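You operate a simulated robot arm through the tools that you are given. There is no shell and no other tool. Be economical: measure what you need, move in short steps, check, and stop when the job is done.

The job below is to be done with a simulated robot arm. You get a single attempt, and the scene is never put back.

JOB
Get the unwind ready to run at about the job card's pull.
Fine: core lever tight, pull rollers shut, teal roller out; jog to see the gauge; the screen ends on READY.

Only the result counts: the job must be done as asked and must still hold three seconds after the hand-in. Knocking over, shifting, dropping, spilling or breaking anything else fails it.

ROBOT AND FRAMES
A 6-joint arm with a two-finger gripper on a trunk, on a base that drives. Base frame: it is fixed to the floor where the robot stands at the start and does not move with it; the origin is under the middle of the robot, x ahead of it, y to its left, z up; the surface under the hand at the start is at about z = 0.82. Readings come in m, rad, newtons and seconds.
With the tool pointing down near the work surface it reaches from about 0.16 to 0.84 m from the robot's upright axis, wherever it stands. Its first joint turns from -2.897 to 2.897 rad. Places, roughly: blue clamp [0.7, 0, 0.9]; core lever [0.6, 0, 0.7]; green clamp [0.7, 0.1, 0.9]; grey press flap [0.7, 0, 0.8]; mark knob [0.7, 0.1, 0.7]; roller lever [0.9, 0.8, 0.7]; sleeve film [0.8, 0, 0.9]. Payload 1.66 kg.
Tool frame: the origin (TCP) lies between the finger pads and is the grasp point; the fingertips stand 0.016 m ahead of it; z points along the fingers, y is the line along which they close. The gripper opens to 0.111 m. The gripper's body begins 0.104 m behind the TCP.
Orientation is that of the tool frame in the base frame, as a unit quaternion [w, x, y, z]. With the fingers straight down and closing along the base's y, the tool's x points along the base's -x, its y along +y and its z along -z.

CONTROLS
- The arm moves only by the tool move_arm. Its argument "increments" is a list of rows, each a list of 7 numbers: the gripper command, from -1 (fully open) to 1 (shut), values between in proportion, then the shift along the base's x, y, z in units of 20 mm (1.0 is 20 mm), then the turn, a rotation vector about the base's x, y, z in units of 4 degrees (1.0 is 4 degrees). In form: [[jaw, tx, ty, tz, ax, ay, az], ...]. A call has 1 to 10 rows; each row shifts and turns the commanded pose from where the row before left it. A call with a number of a shift or a turn outside -1 to 1 is refused whole. A row lasts 0.2 s, in which the tool goes at most 0.05 m and 0.15 rad; a call with a longer step from one row to the next is refused whole, and so is a gripper value outside its range. A pose out of reach is approached as far as the arm can. The call stops where the force on the tool passes 70 N (or 10 N more than at its start, if that is more) or the arm is blocked; 0.2 s more then pass. The fingers move at their own pace and stop on an object; they squeeze with about 32 N. The grip force told is the motor's: it shows also when the fingers shut on nothing. Time passes only in rows, and 0.2 s behind the last, so rows that do not move let the fingers close. The reply holds the time, the measured pose of the TCP, the force on the tool along the base axes, the opening and the grip force, in the units named above and with some noise, with the torque about the TCP (base axes, N m) and any sound that the robot's microphone picked up.
- Cameras (640 x 400 px; columns grow to the right, rows downward): "scene" is now at [0.0521, 0.1989, 1.4479]; the picture's right is [0.10, -1.00, 0.00], its down [-0.80, -0.08, -0.59] and it looks along [0.59, 0.06, -0.81] (base axes); focal length 284 px, centre (320, 200). "wrist" rides on the gripper at [0.07, 0.014, -0.143] in the tool frame; the picture's right is [-0.19, 0.98, 0.00], its down [-0.87, -0.17, -0.47] and it looks along [-0.46, -0.09, 0.88] (tool axes); focal length 230 px, centre (320, 200). There is no depth. A picture from a camera that has moved, and an enlarged one, comes with that camera's place and axes in the base frame and with its lens.
- camera(camera): a new picture of that camera. It takes no simulated time.
- slide_trunk(by): slides the trunk up (or, below 0, down) by that many m; the arm and the scene camera ride with it, the base frame stays. It gives what a move gives, with no picture.
- base_move(legs): drives the robot by 1 to 6 legs, each [ahead, left, turn to the left] in m, m and rad, along the robot's own axes; the way and the turn of a leg run together, so that a leg with both is an arc; at most 1.5 m and 3.142 rad a leg. The arm and the cameras ride along, it lands a little off, and it stops where it bumps. It gives what a move gives.
- pan_tilt(pan, tilt): turns the head with the scene camera to pan (to the left, within 2.094 rad either way) and tilt (down, from -0.506 to 1.204), counted from straight ahead of the robot. It gives what a move gives.
- zoom(camera, box): a new picture of the part [left, top, right, bottom] of that camera's present view, enlarged. It takes no simulated time.
- job_done(): hands the job in; it is judged then, once.

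Work in short steps. Places have to be worked out from the pictures, the camera data and where the tool is seen: move nearer, look again, correct. Check each grasp and each placing, and mend what went wrong. You have 120 turns and 98 pictures in all, those below and enlarged ones among them. Open the gripper and draw the arm clear of the work before you hand the job in, unless the task says otherwise; then end with one line.

The tools are called after ">>>" by a JSON object that holds its "api" and its "payload". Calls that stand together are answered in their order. move_arm: Moves the arm, as the interface text tells. Its arguments: {"type":"object","properties":{"increments":{"type":"array"}},"required":["increments"]} The other tools are called the same way: slide_trunk (by) slides the trunk up or down; base_move (legs) drives the base; pan_tilt (pan, tilt) turns the head that bears the scene camera; camera (camera) takes a picture; zoom (camera, box) takes an enlarged picture of a part of a camera's view; job_done () hands the job in.

At the start:

```text
time_s: 0.0
tcp_pos: [0.6154, -0.0604, 0.8869]
tool_rot: [0.0, 0.0, 1.0, 0.0]
ft_force: [0.2, 0.4, 0.7]
ft_torque: [0.0, 0.0, 0.01]
gripper_width: 0.1111
gripper_force: 0.1
trunk travel left (down, up): [-0.05, 0.54]
robot x, y, heading: [0.0024, 0.0019, 0.0]
head pan, tilt: [0.099, 0.939]
```

scene: 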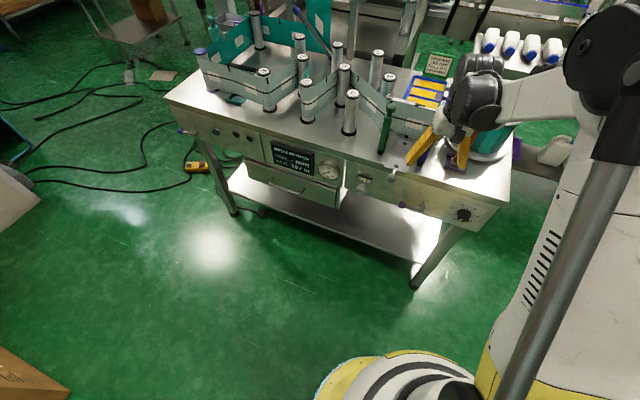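
wrist: 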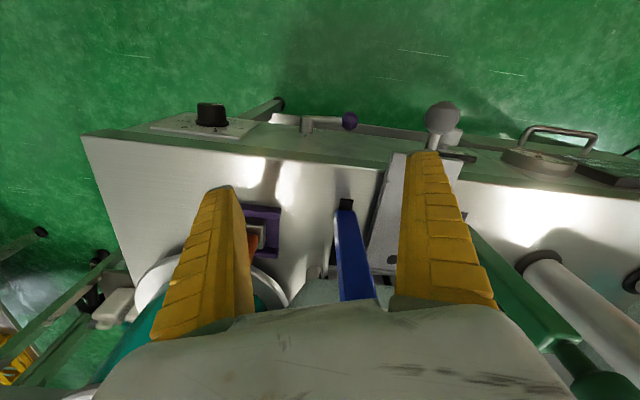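

I'll start by inspecting the machine: screen, gauge, job card and levers.

>>> {"api": "zoom", "payload": {"camera": "scene", "box": [240, 130, 400, 230]}}

>>> {"api": "zoom", "payload": {"camera": "scene", "box": [360, 30, 540, 240]}}

>>> {"api": "zoom", "payload": {"camera": "scene", "box": [170, 0, 430, 160]}}

```text
4.00 times, centred on (320, 180) of scene
camera zoom: at [0.0521, 0.1989, 1.4479], right [0.1, -1.0, 0.0], down [-0.8, -0.08, -0.59], along [0.59, 0.06, -0.81], focal length 1135 px, centre (320, 280)
```

zoom: 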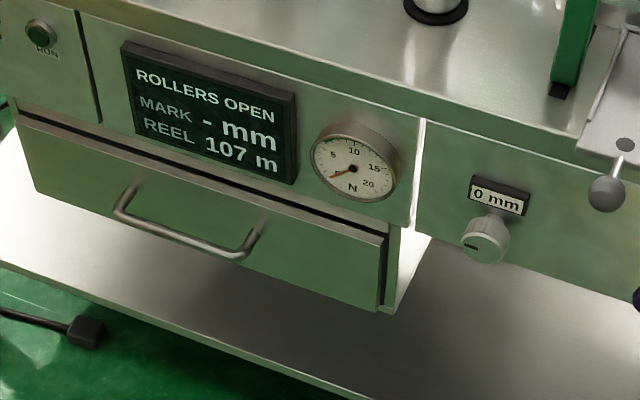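

```text
1.90 times, centred on (450, 135) of scene
camera zoom: at [0.0521, 0.1989, 1.4479], right [0.1, -1.0, 0.0], down [-0.8, -0.08, -0.59], along [0.59, 0.06, -0.81], focal length 541 px, centre (72, 324)
```

zoom: 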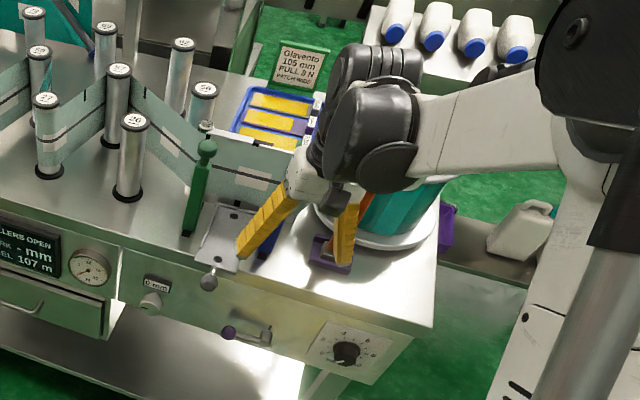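

```text
2.46 times, centred on (300, 80) of scene
camera zoom: at [0.0521, 0.1989, 1.4479], right [0.1, -1.0, 0.0], down [-0.8, -0.08, -0.59], along [0.59, 0.06, -0.81], focal length 699 px, centre (369, 495)
```

zoom: 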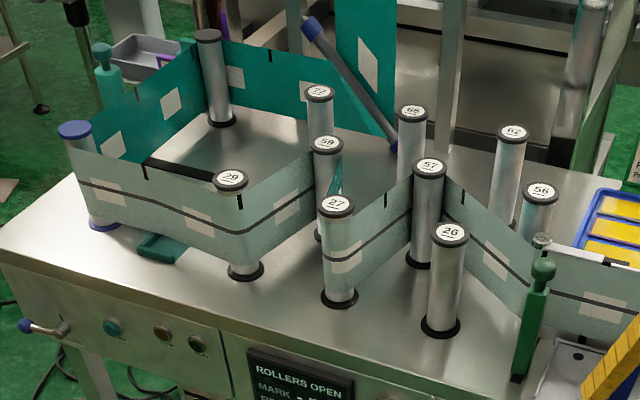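

Let me read the card, the buttons and the left end more closely.

>>> {"api": "zoom", "payload": {"camera": "scene", "box": [410, 40, 490, 90]}}

>>> {"api": "zoom", "payload": {"camera": "scene", "box": [160, 90, 288, 170]}}

>>> {"api": "zoom", "payload": {"camera": "scene", "box": [370, 155, 498, 235]}}

>>> {"api": "zoom", "payload": {"camera": "scene", "box": [180, 0, 308, 80]}}

```text
8.00 times, centred on (450, 65) of scene
camera zoom: at [0.0521, 0.1989, 1.4479], right [0.1, -1.0, 0.0], down [-0.8, -0.08, -0.59], along [0.59, 0.06, -0.81], focal length 2270 px, centre (-720, 1280)
```

zoom: 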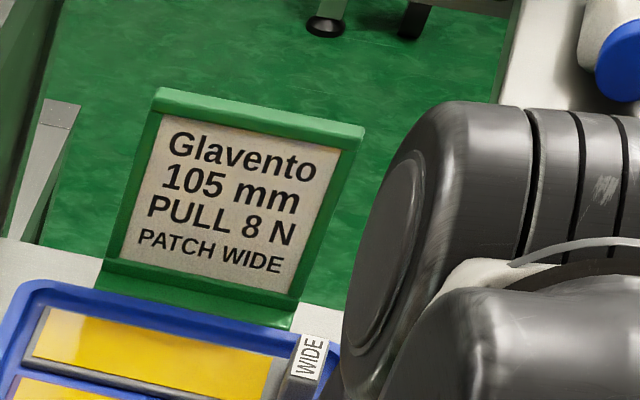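

```text
5.00 times, centred on (224, 130) of scene
camera zoom: at [0.0521, 0.1989, 1.4479], right [0.1, -1.0, 0.0], down [-0.8, -0.08, -0.59], along [0.59, 0.06, -0.81], focal length 1419 px, centre (800, 550)
```

zoom: 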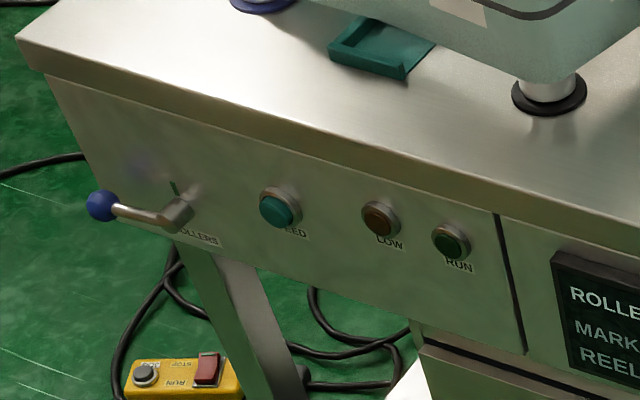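

```text
5.00 times, centred on (434, 195) of scene
camera zoom: at [0.0521, 0.1989, 1.4479], right [0.1, -1.0, 0.0], down [-0.8, -0.08, -0.59], along [0.59, 0.06, -0.81], focal length 1419 px, centre (-250, 225)
```

zoom: 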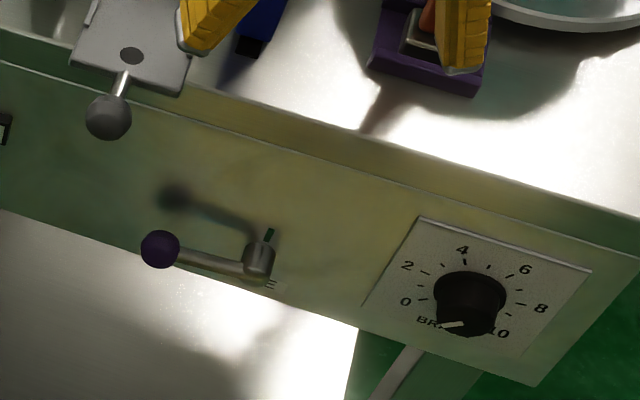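

```text
5.00 times, centred on (244, 40) of scene
camera zoom: at [0.0521, 0.1989, 1.4479], right [0.1, -1.0, 0.0], down [-0.8, -0.08, -0.59], along [0.59, 0.06, -0.81], focal length 1419 px, centre (700, 1000)
```

zoom: 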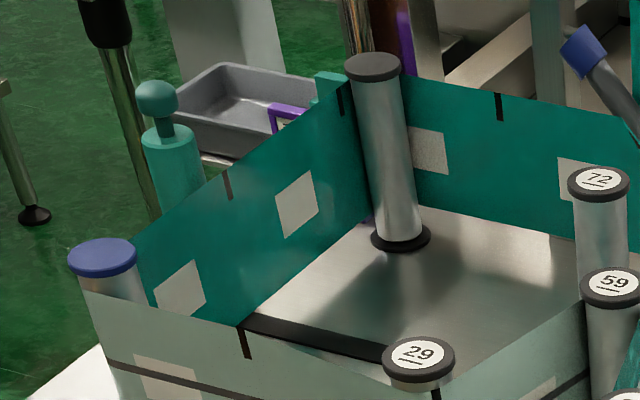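

I'll raise the trunk for a clear high view, then look around.

>>> {"api": "slide_trunk", "payload": {"by": 0.3}}

>>> {"api": "pan_tilt", "payload": {"pan": 0.2, "tilt": 0.85}}

>>> {"api": "camera", "payload": {"camera": "scene"}}

>>> {"api": "camera", "payload": {"camera": "wrist"}}

```text
time_s: 3.0
tcp_pos: [0.6165, -0.06, 1.1874]
tool_rot: [0.0, 0.0, 1.0, 0.0]
ft_force: [0.6, 0.1, 0.1]
ft_torque: [0.0, -0.01, 0.01]
gripper_width: 0.111
gripper_force: 0.2
trunk travel left (down, up): [-0.35, 0.24]
robot x, y, heading: [-0.0011, -0.0011, -0.0]
head pan, tilt: [0.099, 0.939]
```

```text
time_s: 3.7
tcp_pos: [0.617, -0.0599, 1.1874]
tool_rot: [0.001, 0.0, 1.0, 0.0]
ft_force: [-0.1, 0.4, -0.5]
ft_torque: [0.03, 0.0, -0.01]
gripper_width: 0.1112
gripper_force: 0.1
trunk travel left (down, up): [-0.35, 0.24]
robot x, y, heading: [-0.0013, -0.0003, 0.002]
head pan, tilt: [0.201, 0.85]
```

```text
88 pictures are left
camera scene: at [0.0557, 0.2072, 1.7547], right [0.2, -0.98, 0.0], down [-0.74, -0.15, -0.66], along [0.65, 0.13, -0.75], focal length 284 px, centre (320, 200)
```

scene: 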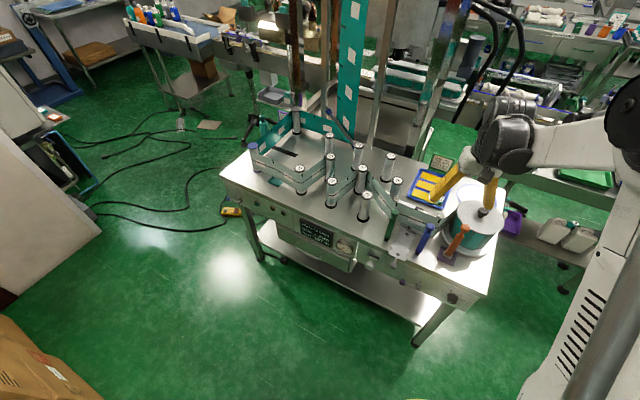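

```text
87 pictures are left
camera wrist: at [0.5458, -0.0465, 1.3309], right [0.19, 0.98, 0.0], down [0.87, -0.17, 0.47], along [0.46, -0.09, -0.88], focal length 230 px, centre (320, 200)
```

wrist: 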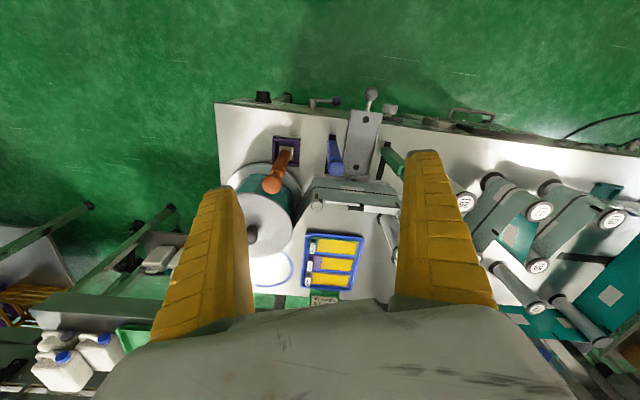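

>>> {"api": "zoom", "payload": {"camera": "scene", "box": [360, 150, 500, 260]}}

>>> {"api": "zoom", "payload": {"camera": "scene", "box": [230, 100, 410, 215]}}

```text
3.64 times, centred on (430, 205) of scene
camera zoom: at [0.0557, 0.2072, 1.7547], right [0.2, -0.98, 0.0], down [-0.74, -0.15, -0.66], along [0.65, 0.13, -0.75], focal length 1032 px, centre (-80, 182)
```

zoom: 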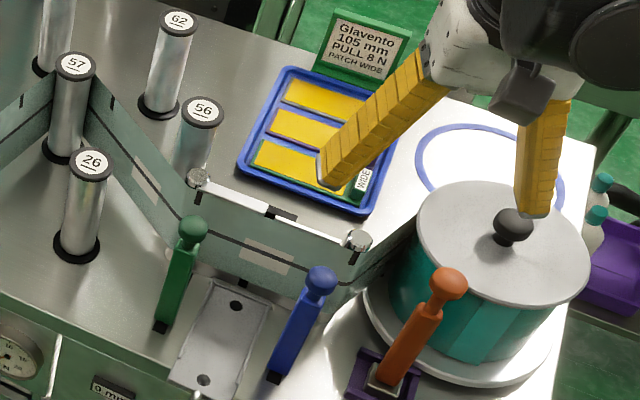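

```text
3.48 times, centred on (320, 158) of scene
camera zoom: at [0.0557, 0.2072, 1.7547], right [0.2, -0.98, 0.0], down [-0.74, -0.15, -0.66], along [0.65, 0.13, -0.75], focal length 987 px, centre (320, 348)
```

zoom: 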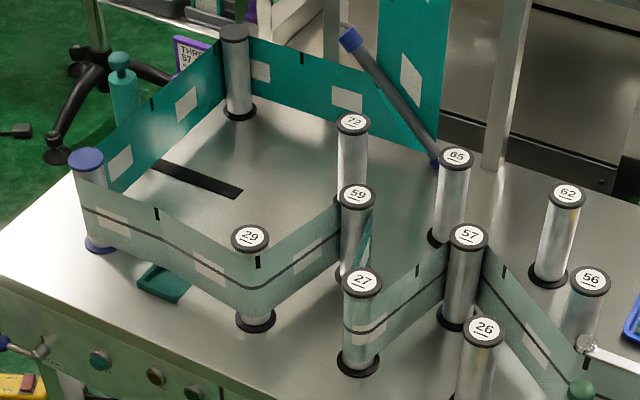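

>>> {"api": "zoom", "payload": {"camera": "scene", "box": [235, 90, 315, 140]}}

>>> {"api": "zoom", "payload": {"camera": "scene", "box": [300, 200, 480, 312]}}

```text
8.00 times, centred on (275, 115) of scene
camera zoom: at [0.0557, 0.2072, 1.7547], right [0.2, -0.98, 0.0], down [-0.74, -0.15, -0.66], along [0.65, 0.13, -0.75], focal length 2270 px, centre (680, 880)
```

zoom: 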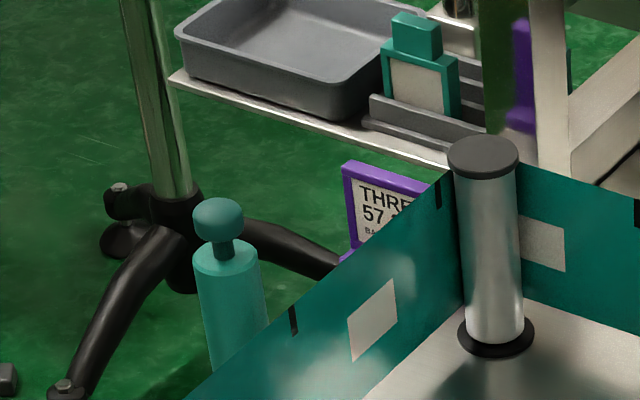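

```text
3.56 times, centred on (390, 256) of scene
camera zoom: at [0.0557, 0.2072, 1.7547], right [0.2, -0.98, 0.0], down [-0.74, -0.15, -0.66], along [0.65, 0.13, -0.75], focal length 1009 px, centre (71, 1)
```

zoom: 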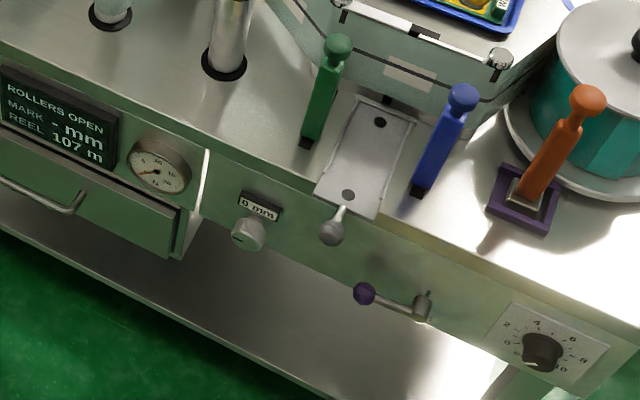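

The bench front runs from about (0.54,-0.21) to (0.90,0.86), i.e. turned about -0.325 rad. I'll square up to it and drive left to inspect the roller end.

>>> {"api": "base_move", "payload": {"legs": [[-0.05, 0, -0.325], [0, 0.7, 0]]}}

>>> {"api": "pan_tilt", "payload": {"pan": 0.0, "tilt": 0.9}}

>>> {"api": "camera", "payload": {"camera": "scene"}}

>>> {"api": "camera", "payload": {"camera": "wrist"}}

```text
time_s: 8.5
tcp_pos: [0.736, 0.4179, 1.1874]
tool_rot: [0.0, 0.157, 0.988, 0.001]
ft_force: [0.9, 0.0, -0.3]
ft_torque: [0.01, 0.01, 0.01]
gripper_width: 0.1111
gripper_force: 0.0
trunk travel left (down, up): [-0.35, 0.24]
robot x, y, heading: [0.1653, 0.665, -0.316]
head pan, tilt: [0.201, 0.85]
```

```text
time_s: 9.2
tcp_pos: [0.7374, 0.4159, 1.1876]
tool_rot: [0.0, 0.156, 0.988, 0.0]
ft_force: [-0.7, -0.6, -0.5]
ft_torque: [-0.01, 0.0, -0.02]
gripper_width: 0.1109
gripper_force: 0.1
trunk travel left (down, up): [-0.35, 0.24]
robot x, y, heading: [0.1728, 0.6602, -0.313]
head pan, tilt: [0.0, 0.901]
```

```text
82 pictures are left
camera scene: at [0.2801, 0.8296, 1.7508], right [-0.31, -0.95, 0.0], down [-0.75, 0.24, -0.62], along [0.59, -0.19, -0.78], focal length 284 px, centre (320, 200)
```

scene: 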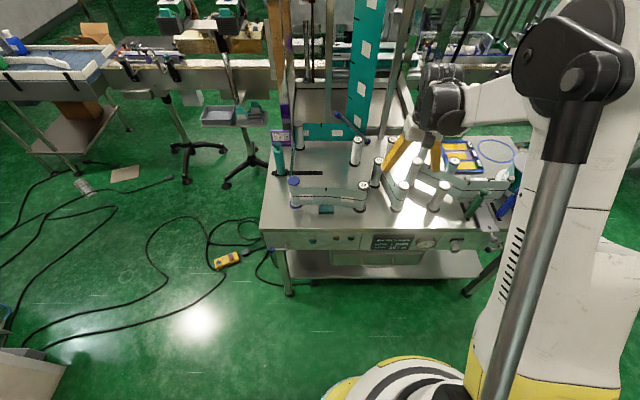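

```text
81 pictures are left
camera wrist: at [0.674, 0.4511, 1.3309], right [0.48, 0.87, 0.0], down [0.77, -0.43, 0.47], along [0.41, -0.23, -0.88], focal length 230 px, centre (320, 200)
```

wrist: 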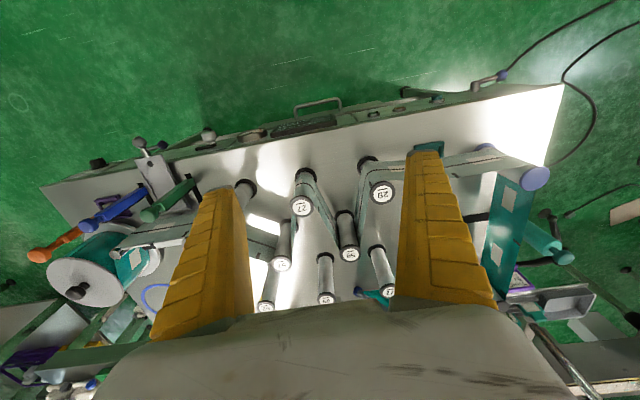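

>>> {"api": "zoom", "payload": {"camera": "scene", "box": [250, 110, 410, 210]}}

>>> {"api": "zoom", "payload": {"camera": "scene", "box": [255, 210, 515, 270]}}

>>> {"api": "zoom", "payload": {"camera": "scene", "box": [260, 120, 310, 150]}}

>>> {"api": "zoom", "payload": {"camera": "scene", "box": [205, 245, 253, 275]}}

```text
4.00 times, centred on (330, 160) of scene
camera zoom: at [0.2801, 0.8296, 1.7508], right [-0.31, -0.95, 0.0], down [-0.75, 0.24, -0.62], along [0.59, -0.19, -0.78], focal length 1135 px, centre (280, 360)
```

zoom: 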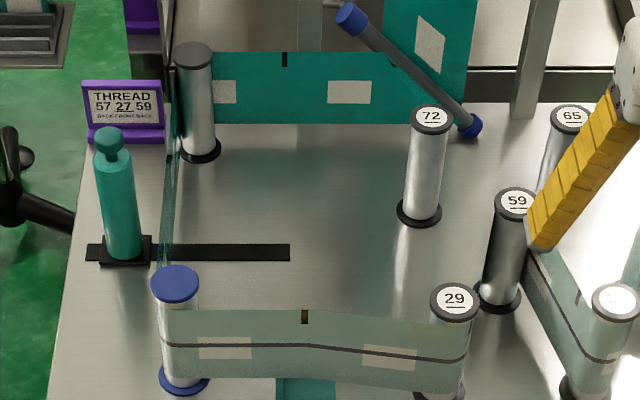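

```text
2.46 times, centred on (385, 240) of scene
camera zoom: at [0.2801, 0.8296, 1.7508], right [-0.31, -0.95, 0.0], down [-0.75, 0.24, -0.62], along [0.59, -0.19, -0.78], focal length 699 px, centre (160, 102)
```

zoom: 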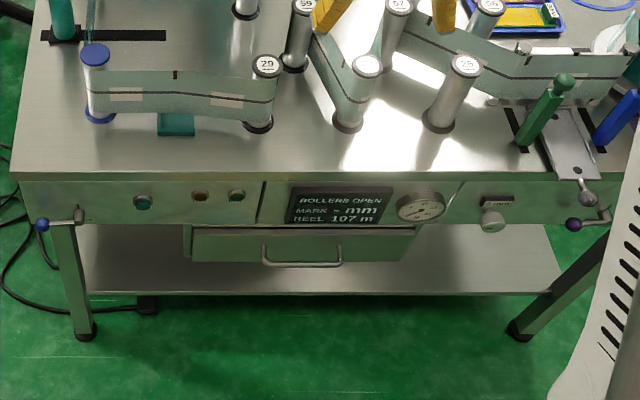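

```text
12.80 times, centred on (285, 135) of scene
camera zoom: at [0.2801, 0.8296, 1.7508], right [-0.31, -0.95, 0.0], down [-0.75, 0.24, -0.62], along [0.59, -0.19, -0.78], focal length 3633 px, centre (768, 1032)
```

zoom: 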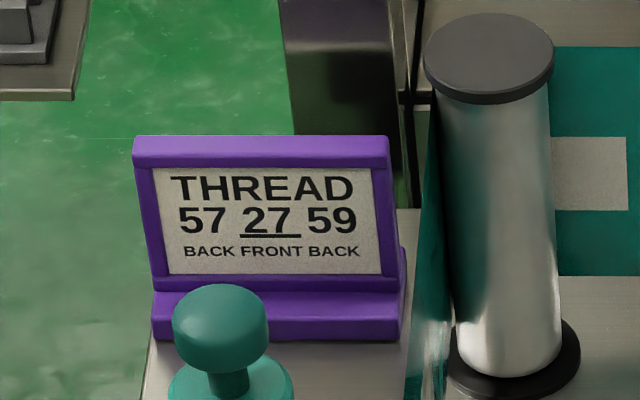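

```text
13.33 times, centred on (229, 260) of scene
camera zoom: at [0.2801, 0.8296, 1.7508], right [-0.31, -0.95, 0.0], down [-0.75, 0.24, -0.62], along [0.59, -0.19, -0.78], focal length 3784 px, centre (1533, -600)
```

zoom: 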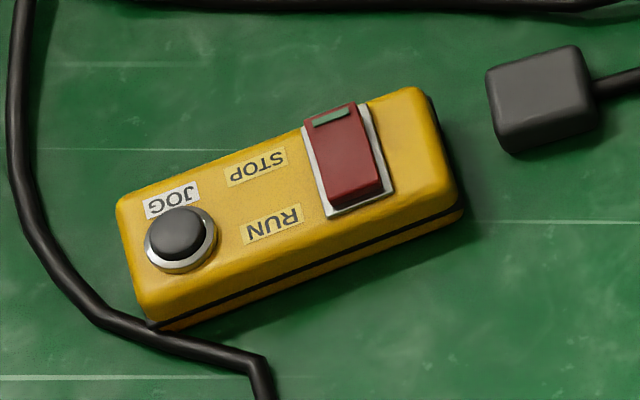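

>>> {"api": "zoom", "payload": {"camera": "scene", "box": [260, 225, 364, 255]}}

>>> {"api": "zoom", "payload": {"camera": "scene", "box": [368, 226, 448, 256]}}

```text
6.15 times, centred on (312, 240) of scene
camera zoom: at [0.2801, 0.8296, 1.7508], right [-0.31, -0.95, 0.0], down [-0.75, 0.24, -0.62], along [0.59, -0.19, -0.78], focal length 1746 px, centre (369, -46)
```

zoom: 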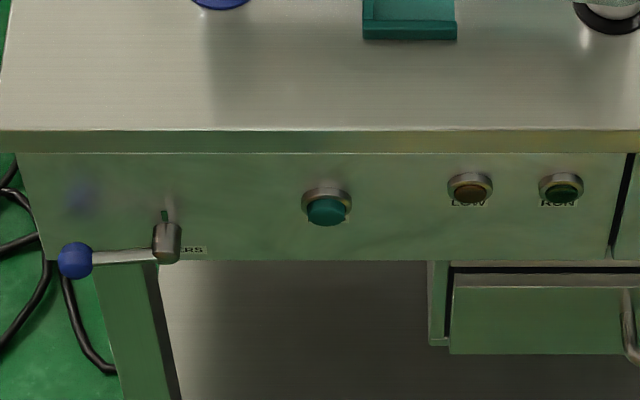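

```text
8.00 times, centred on (408, 241) of scene
camera zoom: at [0.2801, 0.8296, 1.7508], right [-0.31, -0.95, 0.0], down [-0.75, 0.24, -0.62], along [0.59, -0.19, -0.78], focal length 2270 px, centre (-384, -128)
```

zoom: 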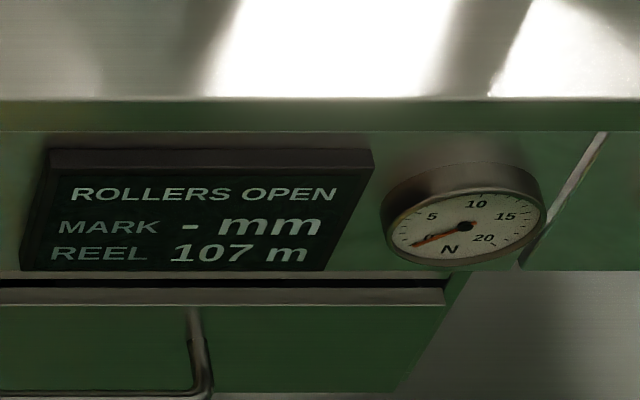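

Threading matches the card. Both levers point left with their ticks at 12 o'clock, so they need turning up; the teal roller is in its slot near the outer end. I'll drive left to the roller lever and tilt the tool toward the panel, high up.

>>> {"api": "base_move", "payload": {"legs": [[-0.08, 0.36, 0]]}}

>>> {"api": "move_arm", "payload": {"increments": [[1, 0, 0, 0, -0.308, -0.951, 0], [1, 0, 0, 0, -0.308, -0.951, 0], [1, 0, 0, 0, -0.308, -0.951, 0], [1, 0, 0, 0, -0.308, -0.951, 0], [1, 0, 0, 0, -0.308, -0.951, 0], [1, 0, 0, 0, -0.308, -0.951, 0], [1, 0, 0, 0, -0.308, -0.951, 0], [1, 0, 0, 0, -0.308, -0.951, 0], [1, 0, 0, 0, -0.308, -0.951, 0], [1, 0, 0, 0, -0.308, -0.951, 0]]}}

>>> {"api": "move_arm", "payload": {"increments": [[1, -0.3, 0.1, 0, -0.308, -0.951, 0], [1, -0.6, 0.2, 0, -0.308, -0.951, 0], [1, -0.6, 0.2, 0, -0.308, -0.951, 0], [1, -0.6, 0.2, 0, -0.308, -0.951, 0], [1, -0.6, 0.2, 0, -0.308, -0.951, 0], [1, -0.6, 0.2, 0, -0.308, -0.951, 0], [1, -0.6, 0.2, 0, -0.308, -0.951, 0], [1, -0.6, 0.2, 0, -0.308, -0.951, 0]]}}

>>> {"api": "camera", "payload": {"camera": "scene"}}

```text
time_s: 11.6
tcp_pos: [0.7729, 0.7855, 1.1881]
tool_rot: [-0.001, 0.154, 0.988, 0.0]
ft_force: [0.0, 0.1, 0.4]
ft_torque: [-0.06, -0.02, 0.0]
gripper_width: 0.1109
gripper_force: 0.2
trunk travel left (down, up): [-0.35, 0.24]
robot x, y, heading: [0.2053, 1.0293, -0.304]
head pan, tilt: [0.0, 0.901]
```

```text
time_s: 13.8
tcp_pos: [0.7697, 0.7832, 1.1867]
tool_rot: [0.338, 0.144, 0.929, -0.055]
ft_force: [0.5, 0.3, 0.1]
ft_torque: [0.03, 0.02, 0.0]
gripper_width: 0.0
gripper_force: 28.7
trunk travel left (down, up): [-0.35, 0.24]
robot x, y, heading: [0.2006, 1.0239, -0.311]
head pan, tilt: [0.0, 0.901]
```

```text
time_s: 15.6
tcp_pos: [0.7195, 0.7943, 1.2909]
tool_rot: [0.579, 0.124, 0.801, -0.094]
ft_force: [0.1, -0.9, -0.2]
ft_torque: [0.0, -0.02, 0.01]
gripper_width: 0.0002
gripper_force: 28.7
out of reach, approached as far as the arm can: row 4, 5, 6, 7, 8
trunk travel left (down, up): [-0.35, 0.24]
robot x, y, heading: [0.203, 1.0259, -0.307]
head pan, tilt: [0.0, 0.901]
```

```text
74 pictures are left
camera scene: at [0.3105, 1.1947, 1.7508], right [-0.3, -0.95, 0.0], down [-0.75, 0.24, -0.62], along [0.59, -0.19, -0.78], focal length 284 px, centre (320, 200)
```

scene: 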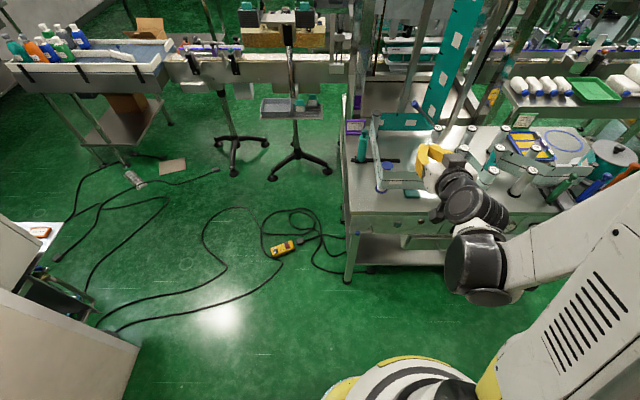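

The hand can't go level this close in. I'll back the robot off, lower the trunk, and then reach out to the lever.

>>> {"api": "base_move", "payload": {"legs": [[-0.2, 0.0, 0]]}}

>>> {"api": "slide_trunk", "payload": {"by": -0.35}}

>>> {"api": "move_arm", "payload": {"increments": [[1, 0.3, -0.1, -0.8, 0, 0, 0], [1, 0.3, -0.1, -0.8, 0, 0, 0], [1, 0.3, -0.1, -0.8, 0, 0, 0], [1, 0.3, -0.1, -0.8, 0, 0, 0], [1, 0.3, -0.1, -0.8, 0, 0, 0]]}}

>>> {"api": "camera", "payload": {"camera": "scene"}}

>>> {"api": "camera", "payload": {"camera": "wrist"}}

```text
time_s: 16.6
tcp_pos: [0.6583, 0.8141, 1.2925]
tool_rot: [0.58, 0.123, 0.8, -0.093]
ft_force: [0.2, 0.2, -0.2]
ft_torque: [0.04, -0.02, 0.0]
gripper_width: 0.0002
gripper_force: 28.6
trunk travel left (down, up): [-0.35, 0.24]
robot x, y, heading: [0.143, 1.0459, -0.307]
head pan, tilt: [0.0, 0.901]
stopped in leg 1: the robot was blocked; the commanded pose is now the measured one
```

```text
time_s: 20.1
tcp_pos: [0.6615, 0.8132, 0.9413]
tool_rot: [0.579, 0.124, 0.8, -0.094]
ft_force: [0.2, 0.9, -0.6]
ft_torque: [0.0, 0.02, -0.01]
gripper_width: 0.0
gripper_force: 28.3
trunk travel left (down, up): [0.0, 0.59]
robot x, y, heading: [0.1376, 1.0449, -0.305]
head pan, tilt: [0.0, 0.901]
```

```text
time_s: 21.3
tcp_pos: [0.7143, 0.7906, 0.914]
tool_rot: [0.577, 0.124, 0.802, -0.093]
ft_force: [-1.3, -0.8, -0.1]
ft_torque: [-0.02, 0.04, -0.01]
gripper_width: 0.0
gripper_force: 28.7
out of reach, approached as far as the arm can: row 1, 2, 3, 4, 5
trunk travel left (down, up): [0.0, 0.59]
robot x, y, heading: [0.141, 1.0476, -0.305]
head pan, tilt: [0.0, 0.901]
```

```text
73 pictures are left
camera scene: at [0.2513, 1.2136, 1.4008], right [-0.3, -0.95, 0.0], down [-0.75, 0.24, -0.62], along [0.59, -0.19, -0.78], focal length 284 px, centre (320, 200)
```

scene: 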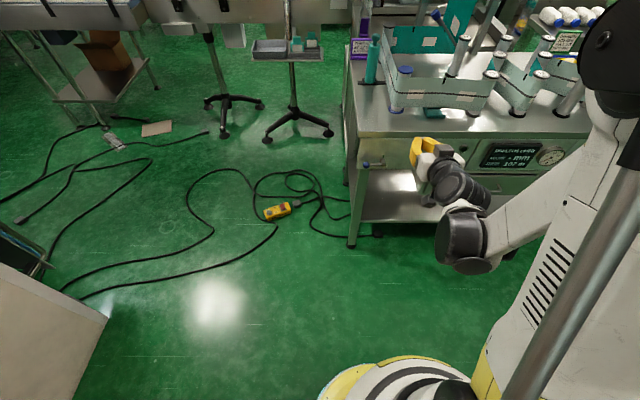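

```text
72 pictures are left
camera wrist: at [0.568, 0.8514, 0.8928], right [0.36, 0.92, 0.17], down [-0.22, -0.1, 0.97], along [0.91, -0.38, 0.16], focal length 230 px, centre (320, 200)
```

wrist: 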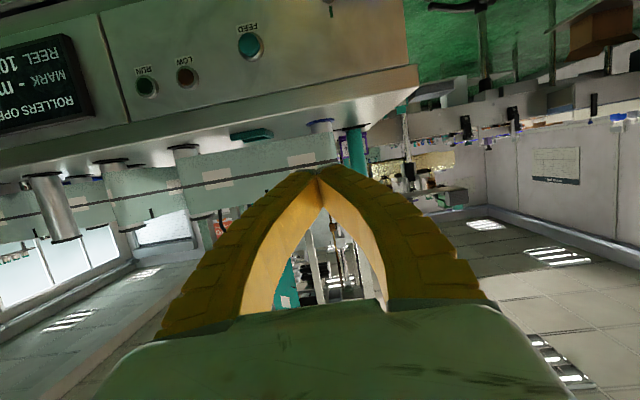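

The fully level pose is at the arm's limit; I'll tilt back to about 45° and come down again.

>>> {"api": "move_arm", "payload": {"increments": [[1, 0, 0, 0, 0.308, 0.951, 0], [1, 0, 0, 0, 0.308, 0.951, 0], [1, 0, 0, 0, 0.308, 0.951, 0], [1, 0, 0, 0, 0.308, 0.951, 0], [1, 0, 0, -0.5, 0.308, 0.951, 0], [1, 0, 0, -0.5, 0.308, 0.951, 0], [1, 0, 0, -0.5, 0, 0, 0], [1, 0, 0, -0.5, 0, 0, 0]]}}

>>> {"api": "camera", "payload": {"camera": "wrist"}}

```text
time_s: 23.1
tcp_pos: [0.7149, 0.7895, 0.8719]
tool_rot: [0.4, 0.139, 0.904, -0.064]
ft_force: [-0.7, -0.5, -0.3]
ft_torque: [-0.03, 0.0, 0.0]
gripper_width: 0.0
gripper_force: 28.6
trunk travel left (down, up): [0.0, 0.59]
robot x, y, heading: [0.1405, 1.0468, -0.309]
head pan, tilt: [0.0, 0.901]
```

```text
71 pictures are left
camera wrist: at [0.5723, 0.8501, 0.9177], right [0.42, 0.9, 0.14], down [0.17, -0.23, 0.96], along [0.89, -0.38, -0.25], focal length 230 px, centre (320, 200)
```

wrist: 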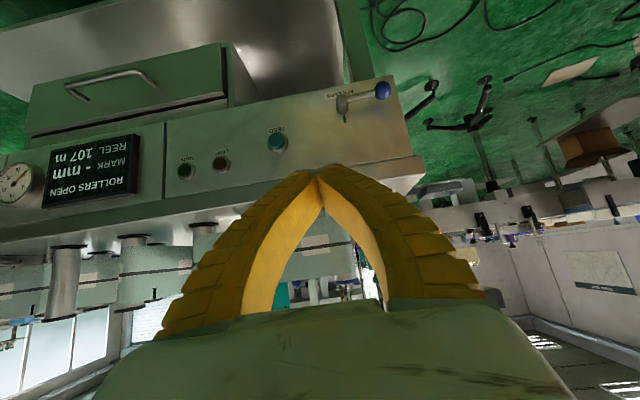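

The ball is at about (0.884, 0.843, 0.695) and the hub at about (0.866, 0.785, 0.695). I'll bring the closed fingers down in front of the panel, just below the shaft.

>>> {"api": "move_arm", "payload": {"increments": [[1, 0.26, 0.317, -0.94, 0, 0, 0], [1, 0.26, 0.317, -0.94, 0, 0, 0], [1, 0.26, 0.317, -0.94, 0, 0, 0], [1, 0.26, 0.317, -0.94, 0, 0, 0], [1, 0.26, 0.317, -0.94, 0, 0, 0], [1, 0.26, 0.317, -0.94, 0, 0, 0], [1, 0.26, 0.317, -0.94, 0, 0, 0], [1, 0.26, 0.317, -0.94, 0, 0, 0], [1, 0.26, 0.317, -0.94, 0, 0, 0], [1, 0.26, 0.317, -0.94, 0, 0, 0]]}}

>>> {"api": "camera", "payload": {"camera": "wrist"}}

>>> {"api": "camera", "payload": {"camera": "scene"}}

```text
time_s: 25.3
tcp_pos: [0.8038, 0.8408, 0.7219]
tool_rot: [0.4, 0.14, 0.904, -0.064]
ft_force: [0.0, -0.1, -0.5]
ft_torque: [0.0, -0.01, -0.04]
gripper_width: 0.0004
gripper_force: 29.1
out of reach, approached as far as the arm can: row 6, 7, 8, 9, 10
trunk travel left (down, up): [0.0, 0.59]
robot x, y, heading: [0.142, 1.0469, -0.305]
head pan, tilt: [0.0, 0.901]
```

```text
70 pictures are left
camera wrist: at [0.662, 0.8995, 0.7676], right [0.42, 0.9, 0.14], down [0.17, -0.23, 0.96], along [0.89, -0.38, -0.25], focal length 230 px, centre (320, 200)
```

wrist: 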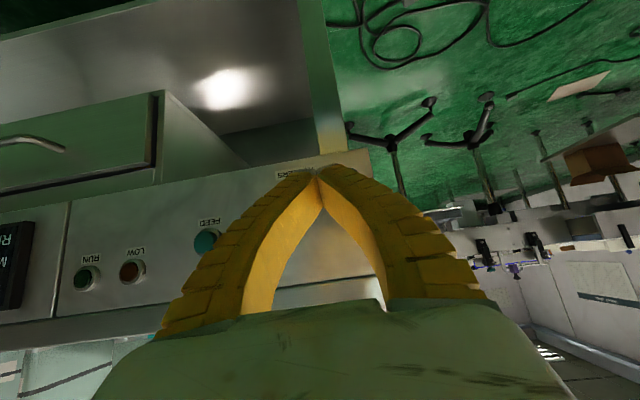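

```text
69 pictures are left
camera scene: at [0.2512, 1.2136, 1.4008], right [-0.3, -0.95, 0.0], down [-0.75, 0.24, -0.62], along [0.59, -0.19, -0.78], focal length 284 px, centre (320, 200)
```

scene: 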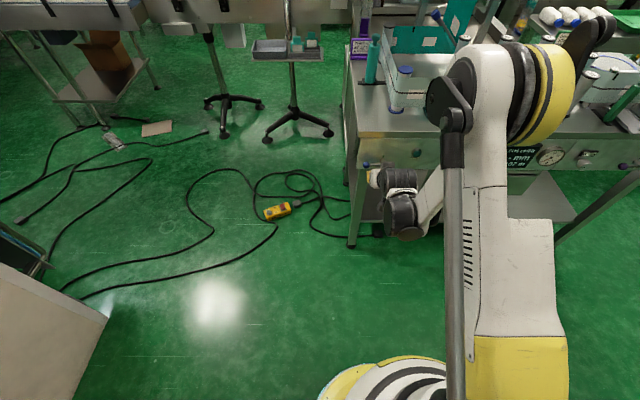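

The limit is an inner one (hand too close in). I'll swing left past the ball, go further in toward the panel, then lower and come back under the shaft.

>>> {"api": "move_arm", "payload": {"increments": [[1, 0.6, 0.83, 0, 0, 0, 0], [1, 0.6, 0.83, 0, 0, 0, 0], [1, 0.6, 0.83, 0, 0, 0, 0], [1, 0.6, 0.83, 0, 0, 0, 0], [1, 0.7, -0.23, -0.4, 0, 0, 0], [1, 0.7, -0.23, -0.4, 0, 0, 0], [1, 0.7, -0.23, -0.8, 0, 0, 0], [1, 0, 0, -0.8, 0, 0, 0]]}}

>>> {"api": "camera", "payload": {"camera": "wrist"}}

>>> {"api": "zoom", "payload": {"camera": "scene", "box": [330, 120, 490, 220]}}

```text
time_s: 27.1
tcp_pos: [0.8916, 0.8947, 0.6729]
tool_rot: [0.4, 0.139, 0.904, -0.064]
ft_force: [-0.6, 0.1, 0.2]
ft_torque: [-0.03, 0.01, 0.02]
gripper_width: 0.0004
gripper_force: 28.0
trunk travel left (down, up): [0.0, 0.59]
robot x, y, heading: [0.1419, 1.0465, -0.311]
head pan, tilt: [0.0, 0.901]
```

```text
68 pictures are left
camera wrist: at [0.7502, 0.9529, 0.7178], right [0.42, 0.9, 0.14], down [0.17, -0.23, 0.96], along [0.89, -0.38, -0.25], focal length 230 px, centre (320, 200)
```

wrist: 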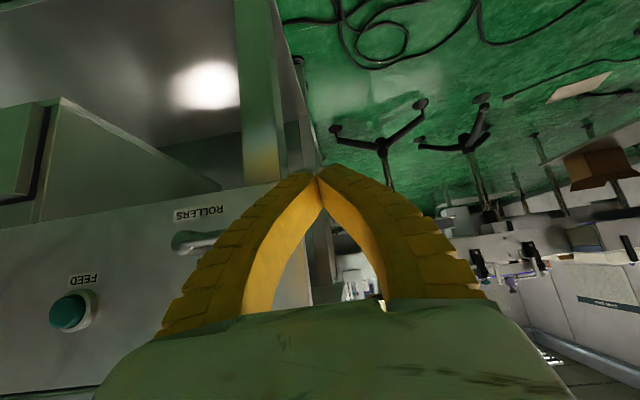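

```text
4.00 times, centred on (410, 170) of scene
camera zoom: at [0.2513, 1.2136, 1.4008], right [-0.3, -0.95, 0.0], down [-0.75, 0.24, -0.62], along [0.59, -0.19, -0.78], focal length 1135 px, centre (-40, 320)
```

zoom: 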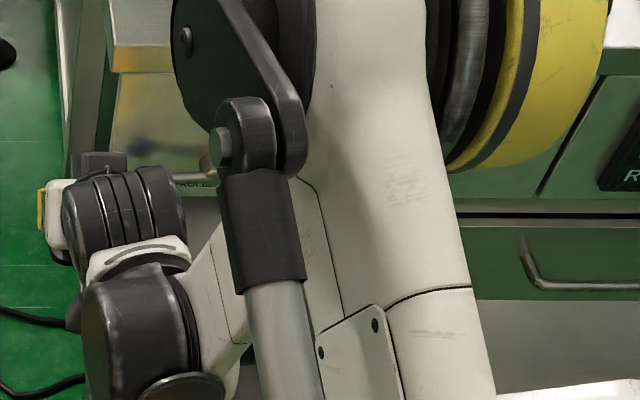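

The pose holds well. I'll lower another 12 mm and slide right beneath the ball and shaft.

>>> {"api": "move_arm", "payload": {"increments": [[1, 0, 0, -0.7, 0, 0, 0], [1, -0.27, -0.83, 0, 0, 0, 0], [1, -0.27, -0.83, 0, 0, 0, 0], [1, -0.27, -0.83, 0, 0, 0, 0], [1, -0.27, -0.83, 0, 0, 0, 0]]}}

>>> {"api": "camera", "payload": {"camera": "wrist"}}

```text
time_s: 28.3
tcp_pos: [0.8706, 0.8264, 0.658]
tool_rot: [0.4, 0.139, 0.904, -0.064]
ft_force: [-0.6, 0.8, -0.4]
ft_torque: [-0.02, -0.03, -0.01]
gripper_width: 0.0
gripper_force: 28.6
trunk travel left (down, up): [0.0, 0.59]
robot x, y, heading: [0.1378, 1.05, -0.308]
head pan, tilt: [0.0, 0.901]
```

```text
66 pictures are left
camera wrist: at [0.7292, 0.8861, 0.7033], right [0.42, 0.9, 0.14], down [0.17, -0.23, 0.96], along [0.89, -0.38, -0.25], focal length 230 px, centre (320, 200)
```

wrist: 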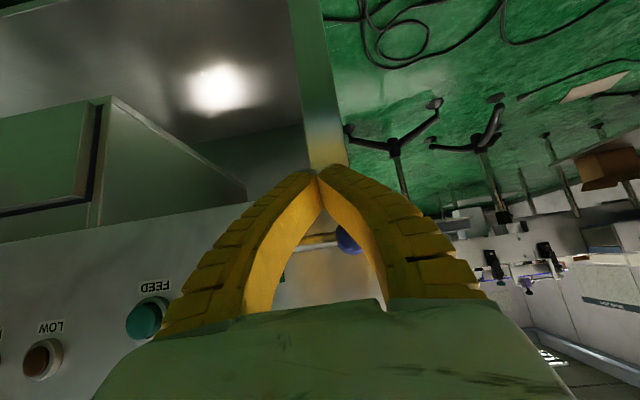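

The shaft and ball sit just above the finger tips. Now I push up and over along the lever's arc.

>>> {"api": "move_arm", "payload": {"increments": [[1, 0, 0, 0.9, 0, 0, 0], [1, 0, 0.05, 0.6, 0, 0, 0], [1, 0, 0, 0.6, 0, 0, 0], [1, -0.077, -0.238, 0.62, 0, 0, 0], [1, -0.077, -0.238, 0.62, 0, 0, 0], [1, -0.154, -0.476, 0.52, 0, 0, 0], [1, -0.139, -0.428, 0.38, 0, 0, 0], [1, -0.154, -0.476, 0.2, 0, 0, 0], [1, -0.185, -0.571, 0.05, 0, 0, 0]]}}

>>> {"api": "camera", "payload": {"camera": "wrist"}}

```text
time_s: 29.7
tcp_pos: [0.8613, 0.8119, 0.7304]
tool_rot: [0.393, 0.141, 0.907, -0.061]
ft_force: [-10.7, 2.1, -19.7]
ft_torque: [0.4, -0.14, -0.23]
gripper_width: 0.0
gripper_force: 29.4
trunk travel left (down, up): [0.0, 0.59]
robot x, y, heading: [0.1424, 1.0477, -0.307]
head pan, tilt: [0.0, 0.901]
stopped in row 7: the force on the tool passed its limit at 83 N (the readings are from after the stop); the commanded pose is now the measured one
```

```text
65 pictures are left
camera wrist: at [0.72, 0.8712, 0.7782], right [0.42, 0.9, 0.14], down [0.19, -0.23, 0.95], along [0.89, -0.38, -0.27], focal length 230 px, centre (320, 200)
```

wrist: 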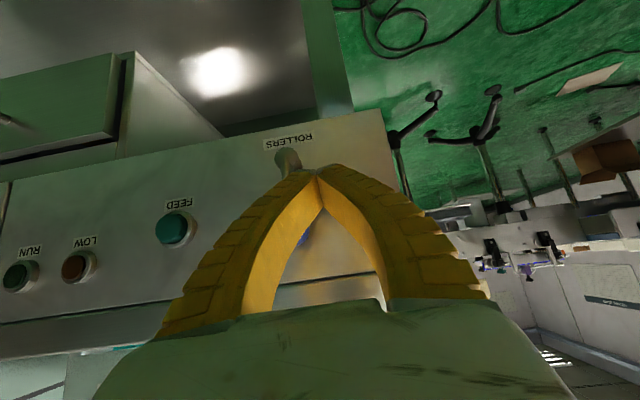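

The lever is up most of the way, with my push too steep. I'll ease down slightly and push to the right.

>>> {"api": "move_arm", "payload": {"increments": [[1, 0, 0, -0.2, 0, 0, 0], [1, -0.14, -0.43, 0, 0, 0, 0], [1, -0.14, -0.43, 0, 0, 0, 0], [1, -0.14, -0.43, 0, 0, 0, 0]]}}

>>> {"api": "camera", "payload": {"camera": "wrist"}}

```text
time_s: 30.6
tcp_pos: [0.8597, 0.809, 0.7283]
tool_rot: [0.396, 0.132, 0.907, -0.055]
ft_force: [-3.0, 16.7, 2.5]
ft_torque: [-0.13, -0.04, 0.1]
gripper_width: 0.0
gripper_force: 28.5
trunk travel left (down, up): [0.0, 0.59]
robot x, y, heading: [0.143, 1.0502, -0.299]
head pan, tilt: [0.0, 0.901]
stopped in row 4: the force on the tool passed its limit at 75 N (the readings are from after the stop); the commanded pose is now the measured one
```

```text
64 pictures are left
camera wrist: at [0.7179, 0.8648, 0.7754], right [0.4, 0.9, 0.14], down [0.19, -0.23, 0.95], along [0.9, -0.36, -0.26], focal length 230 px, centre (320, 200)
```

wrist: 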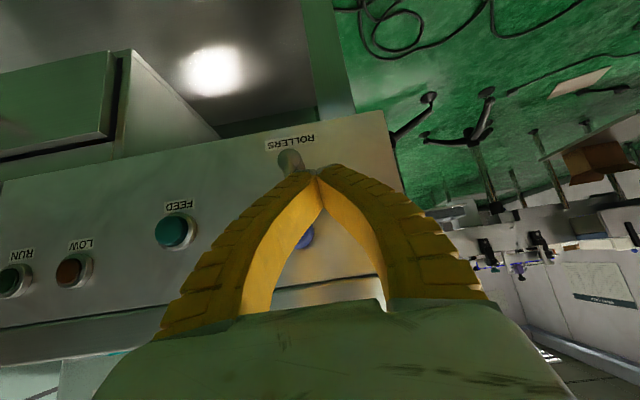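

The lever now looks vertical and against its stop. I'll back off down and outward and check the screen.

>>> {"api": "move_arm", "payload": {"increments": [[1, 0.15, 0.45, -0.2, 0, 0, 0], [1, 0.15, 0.45, -0.2, 0, 0, 0], [1, -0.6, 0.2, 0.4, 0, 0, 0], [1, -0.6, 0.2, 0.6, 0, 0, 0], [1, -0.6, 0.2, 0.6, 0, 0, 0], [1, -0.6, 0.2, 0.6, 0, 0, 0]]}}

>>> {"api": "camera", "payload": {"camera": "wrist"}}

```text
time_s: 32.0
tcp_pos: [0.8184, 0.8392, 0.7632]
tool_rot: [0.396, 0.134, 0.907, -0.056]
ft_force: [0.6, 0.2, -0.1]
ft_torque: [0.0, 0.0, -0.03]
gripper_width: 0.0001
gripper_force: 28.9
trunk travel left (down, up): [0.0, 0.59]
robot x, y, heading: [0.1429, 1.0476, -0.304]
head pan, tilt: [0.0, 0.901]
```

```text
63 pictures are left
camera wrist: at [0.6759, 0.8961, 0.8108], right [0.41, 0.9, 0.14], down [0.18, -0.24, 0.95], along [0.9, -0.36, -0.26], focal length 230 px, centre (320, 200)
```

wrist: 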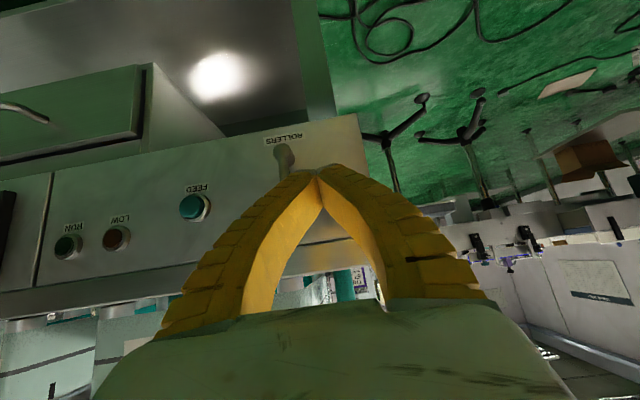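

>>> {"api": "slide_trunk", "payload": {"by": 0.4}}

>>> {"api": "camera", "payload": {"camera": "scene"}}

>>> {"api": "camera", "payload": {"camera": "wrist"}}

```text
time_s: 35.9
tcp_pos: [0.8184, 0.8401, 1.1636]
tool_rot: [0.395, 0.133, 0.907, -0.054]
ft_force: [-0.4, -0.8, 0.5]
ft_torque: [-0.03, 0.0, 0.01]
gripper_width: 0.0004
gripper_force: 28.5
trunk travel left (down, up): [-0.4, 0.19]
robot x, y, heading: [0.1429, 1.0485, -0.295]
head pan, tilt: [0.0, 0.901]
```

```text
62 pictures are left
camera scene: at [0.2504, 1.2153, 1.8007], right [-0.3, -0.96, 0.0], down [-0.75, 0.23, -0.62], along [0.59, -0.18, -0.78], focal length 284 px, centre (320, 200)
```

scene: 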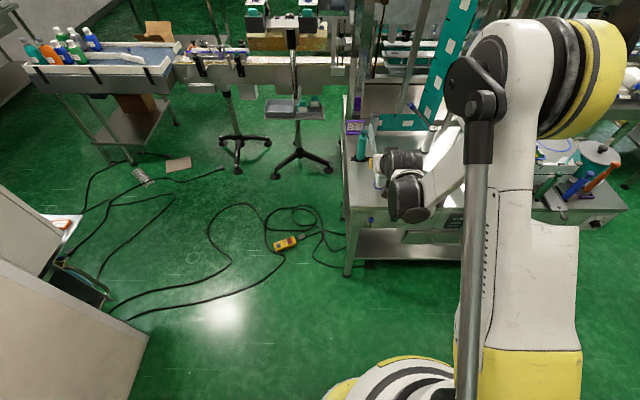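

```text
61 pictures are left
camera wrist: at [0.6761, 0.896, 1.2107], right [0.41, 0.9, 0.14], down [0.18, -0.24, 0.95], along [0.9, -0.36, -0.26], focal length 230 px, centre (320, 200)
```

wrist: 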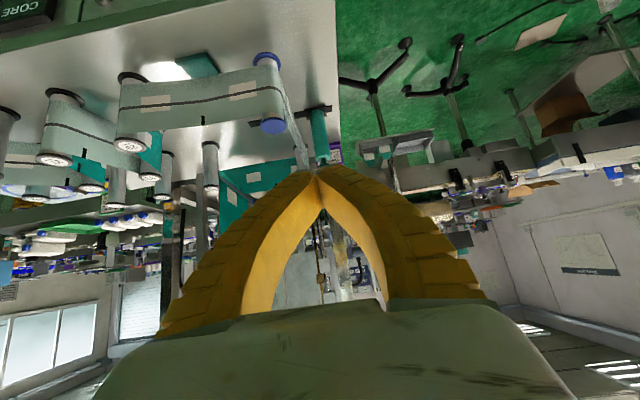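

The screen has moved on to a CORE message, so the rollers are shut. The core lever has the same geometry 0.90 m to the right along the bench, so I'll drive there.

>>> {"api": "base_move", "payload": {"legs": [[0, 0, -0.012], [0, -0.9, 0]]}}

>>> {"api": "camera", "payload": {"camera": "scene"}}

>>> {"api": "camera", "payload": {"camera": "wrist"}}

```text
time_s: 40.8
tcp_pos: [0.5506, -0.0027, 1.1632]
tool_rot: [0.395, 0.136, 0.907, -0.056]
ft_force: [0.6, 0.1, -0.4]
ft_torque: [0.0, -0.01, 0.02]
gripper_width: 0.0
gripper_force: 28.9
trunk travel left (down, up): [-0.4, 0.19]
robot x, y, heading: [-0.1293, 0.21, -0.301]
head pan, tilt: [0.0, 0.901]
```

```text
60 pictures are left
camera scene: at [-0.0163, 0.3752, 1.8009], right [-0.3, -0.95, 0.0], down [-0.75, 0.23, -0.62], along [0.59, -0.19, -0.78], focal length 284 px, centre (320, 200)
```

scene: 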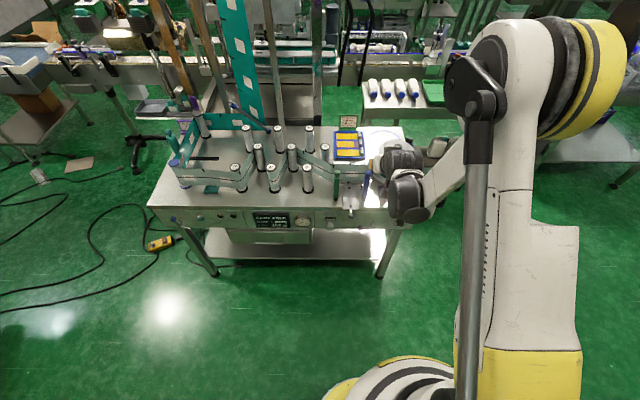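

```text
59 pictures are left
camera wrist: at [0.4085, 0.0548, 1.2108], right [0.41, 0.9, 0.14], down [0.18, -0.24, 0.95], along [0.89, -0.36, -0.26], focal length 230 px, centre (320, 200)
```

wrist: 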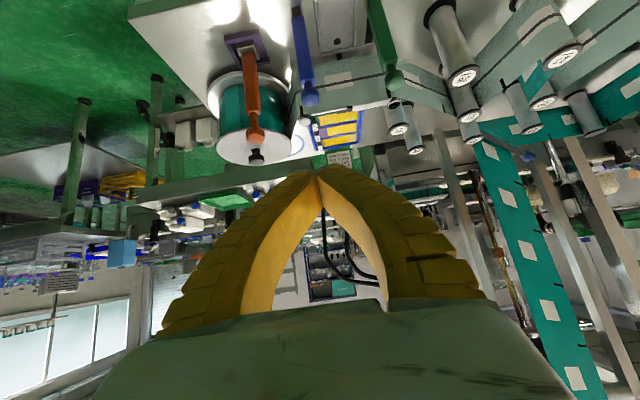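

>>> {"api": "zoom", "payload": {"camera": "scene", "box": [230, 180, 420, 240]}}

>>> {"api": "slide_trunk", "payload": {"by": -0.4}}

>>> {"api": "camera", "payload": {"camera": "wrist"}}

```text
3.37 times, centred on (325, 210) of scene
camera zoom: at [-0.0163, 0.3752, 1.8009], right [-0.3, -0.95, 0.0], down [-0.75, 0.23, -0.62], along [0.59, -0.19, -0.78], focal length 956 px, centre (303, 166)
```

zoom: 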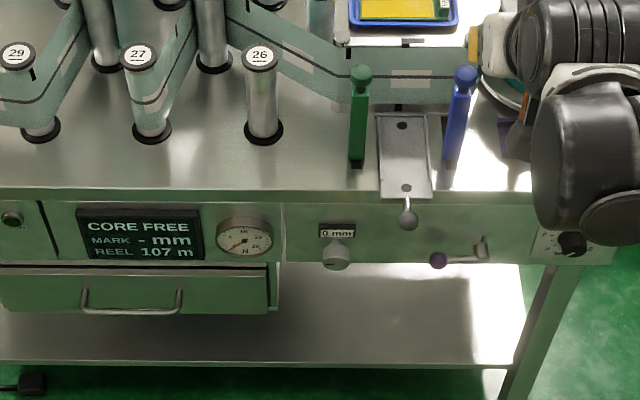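

```text
time_s: 44.7
tcp_pos: [0.5516, -0.0015, 0.7639]
tool_rot: [0.396, 0.136, 0.907, -0.056]
ft_force: [0.7, 0.8, 0.3]
ft_torque: [-0.02, -0.03, -0.02]
gripper_width: 0.0
gripper_force: 28.7
trunk travel left (down, up): [0.0, 0.59]
robot x, y, heading: [-0.1231, 0.2076, -0.307]
head pan, tilt: [0.0, 0.901]
```

```text
57 pictures are left
camera wrist: at [0.4086, 0.0551, 0.8109], right [0.41, 0.9, 0.14], down [0.18, -0.24, 0.95], along [0.89, -0.36, -0.26], focal length 230 px, centre (320, 200)
```

wrist: 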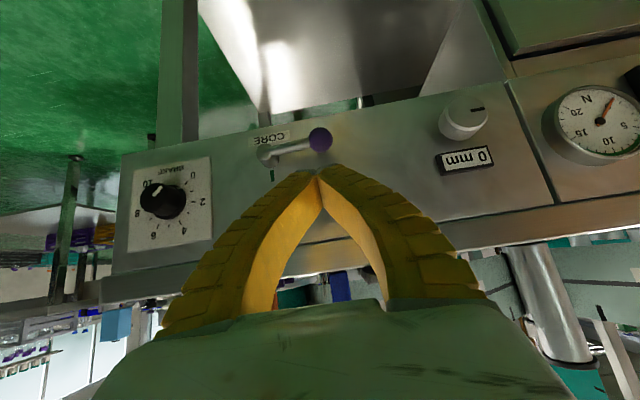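

The core lever reads CORE FREE and sits where expected (ball about U=.174, hub about U=.115). I repeat the same sweep: left of the ball, in, down, and right under the shaft.

>>> {"api": "move_arm", "payload": {"increments": [[1, 0.29, 0.63, -0.7, 0, 0, 0], [1, 0.29, 0.63, -0.7, 0, 0, 0], [1, 0.29, 0.63, -0.7, 0, 0, 0], [1, 0.5, -0.16, -0.76, 0, 0, 0], [1, 0.5, -0.16, -0.76, 0, 0, 0], [1, 0.5, -0.16, -0.76, 0, 0, 0], [1, 0.5, -0.16, -0.76, 0, 0, 0]]}}

>>> {"api": "camera", "payload": {"camera": "wrist"}}

```text
time_s: 46.3
tcp_pos: [0.6084, 0.0252, 0.6616]
tool_rot: [0.396, 0.135, 0.906, -0.057]
ft_force: [0.3, -0.1, -0.3]
ft_torque: [0.0, 0.01, 0.01]
gripper_width: 0.0
gripper_force: 28.7
trunk travel left (down, up): [0.0, 0.59]
robot x, y, heading: [-0.1263, 0.2105, -0.306]
head pan, tilt: [0.0, 0.901]
```

```text
56 pictures are left
camera wrist: at [0.467, 0.0809, 0.7084], right [0.41, 0.9, 0.14], down [0.18, -0.24, 0.95], along [0.89, -0.36, -0.26], focal length 230 px, centre (320, 200)
```

wrist: 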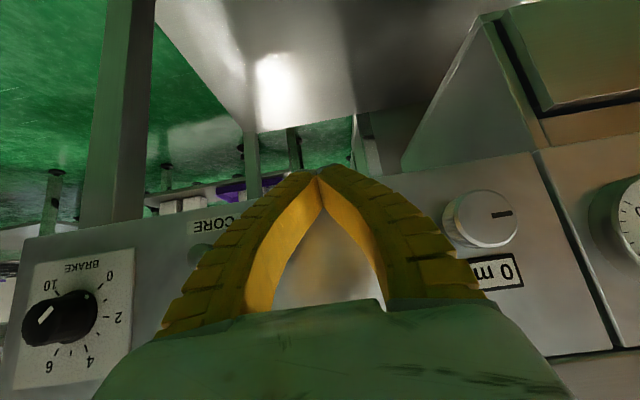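

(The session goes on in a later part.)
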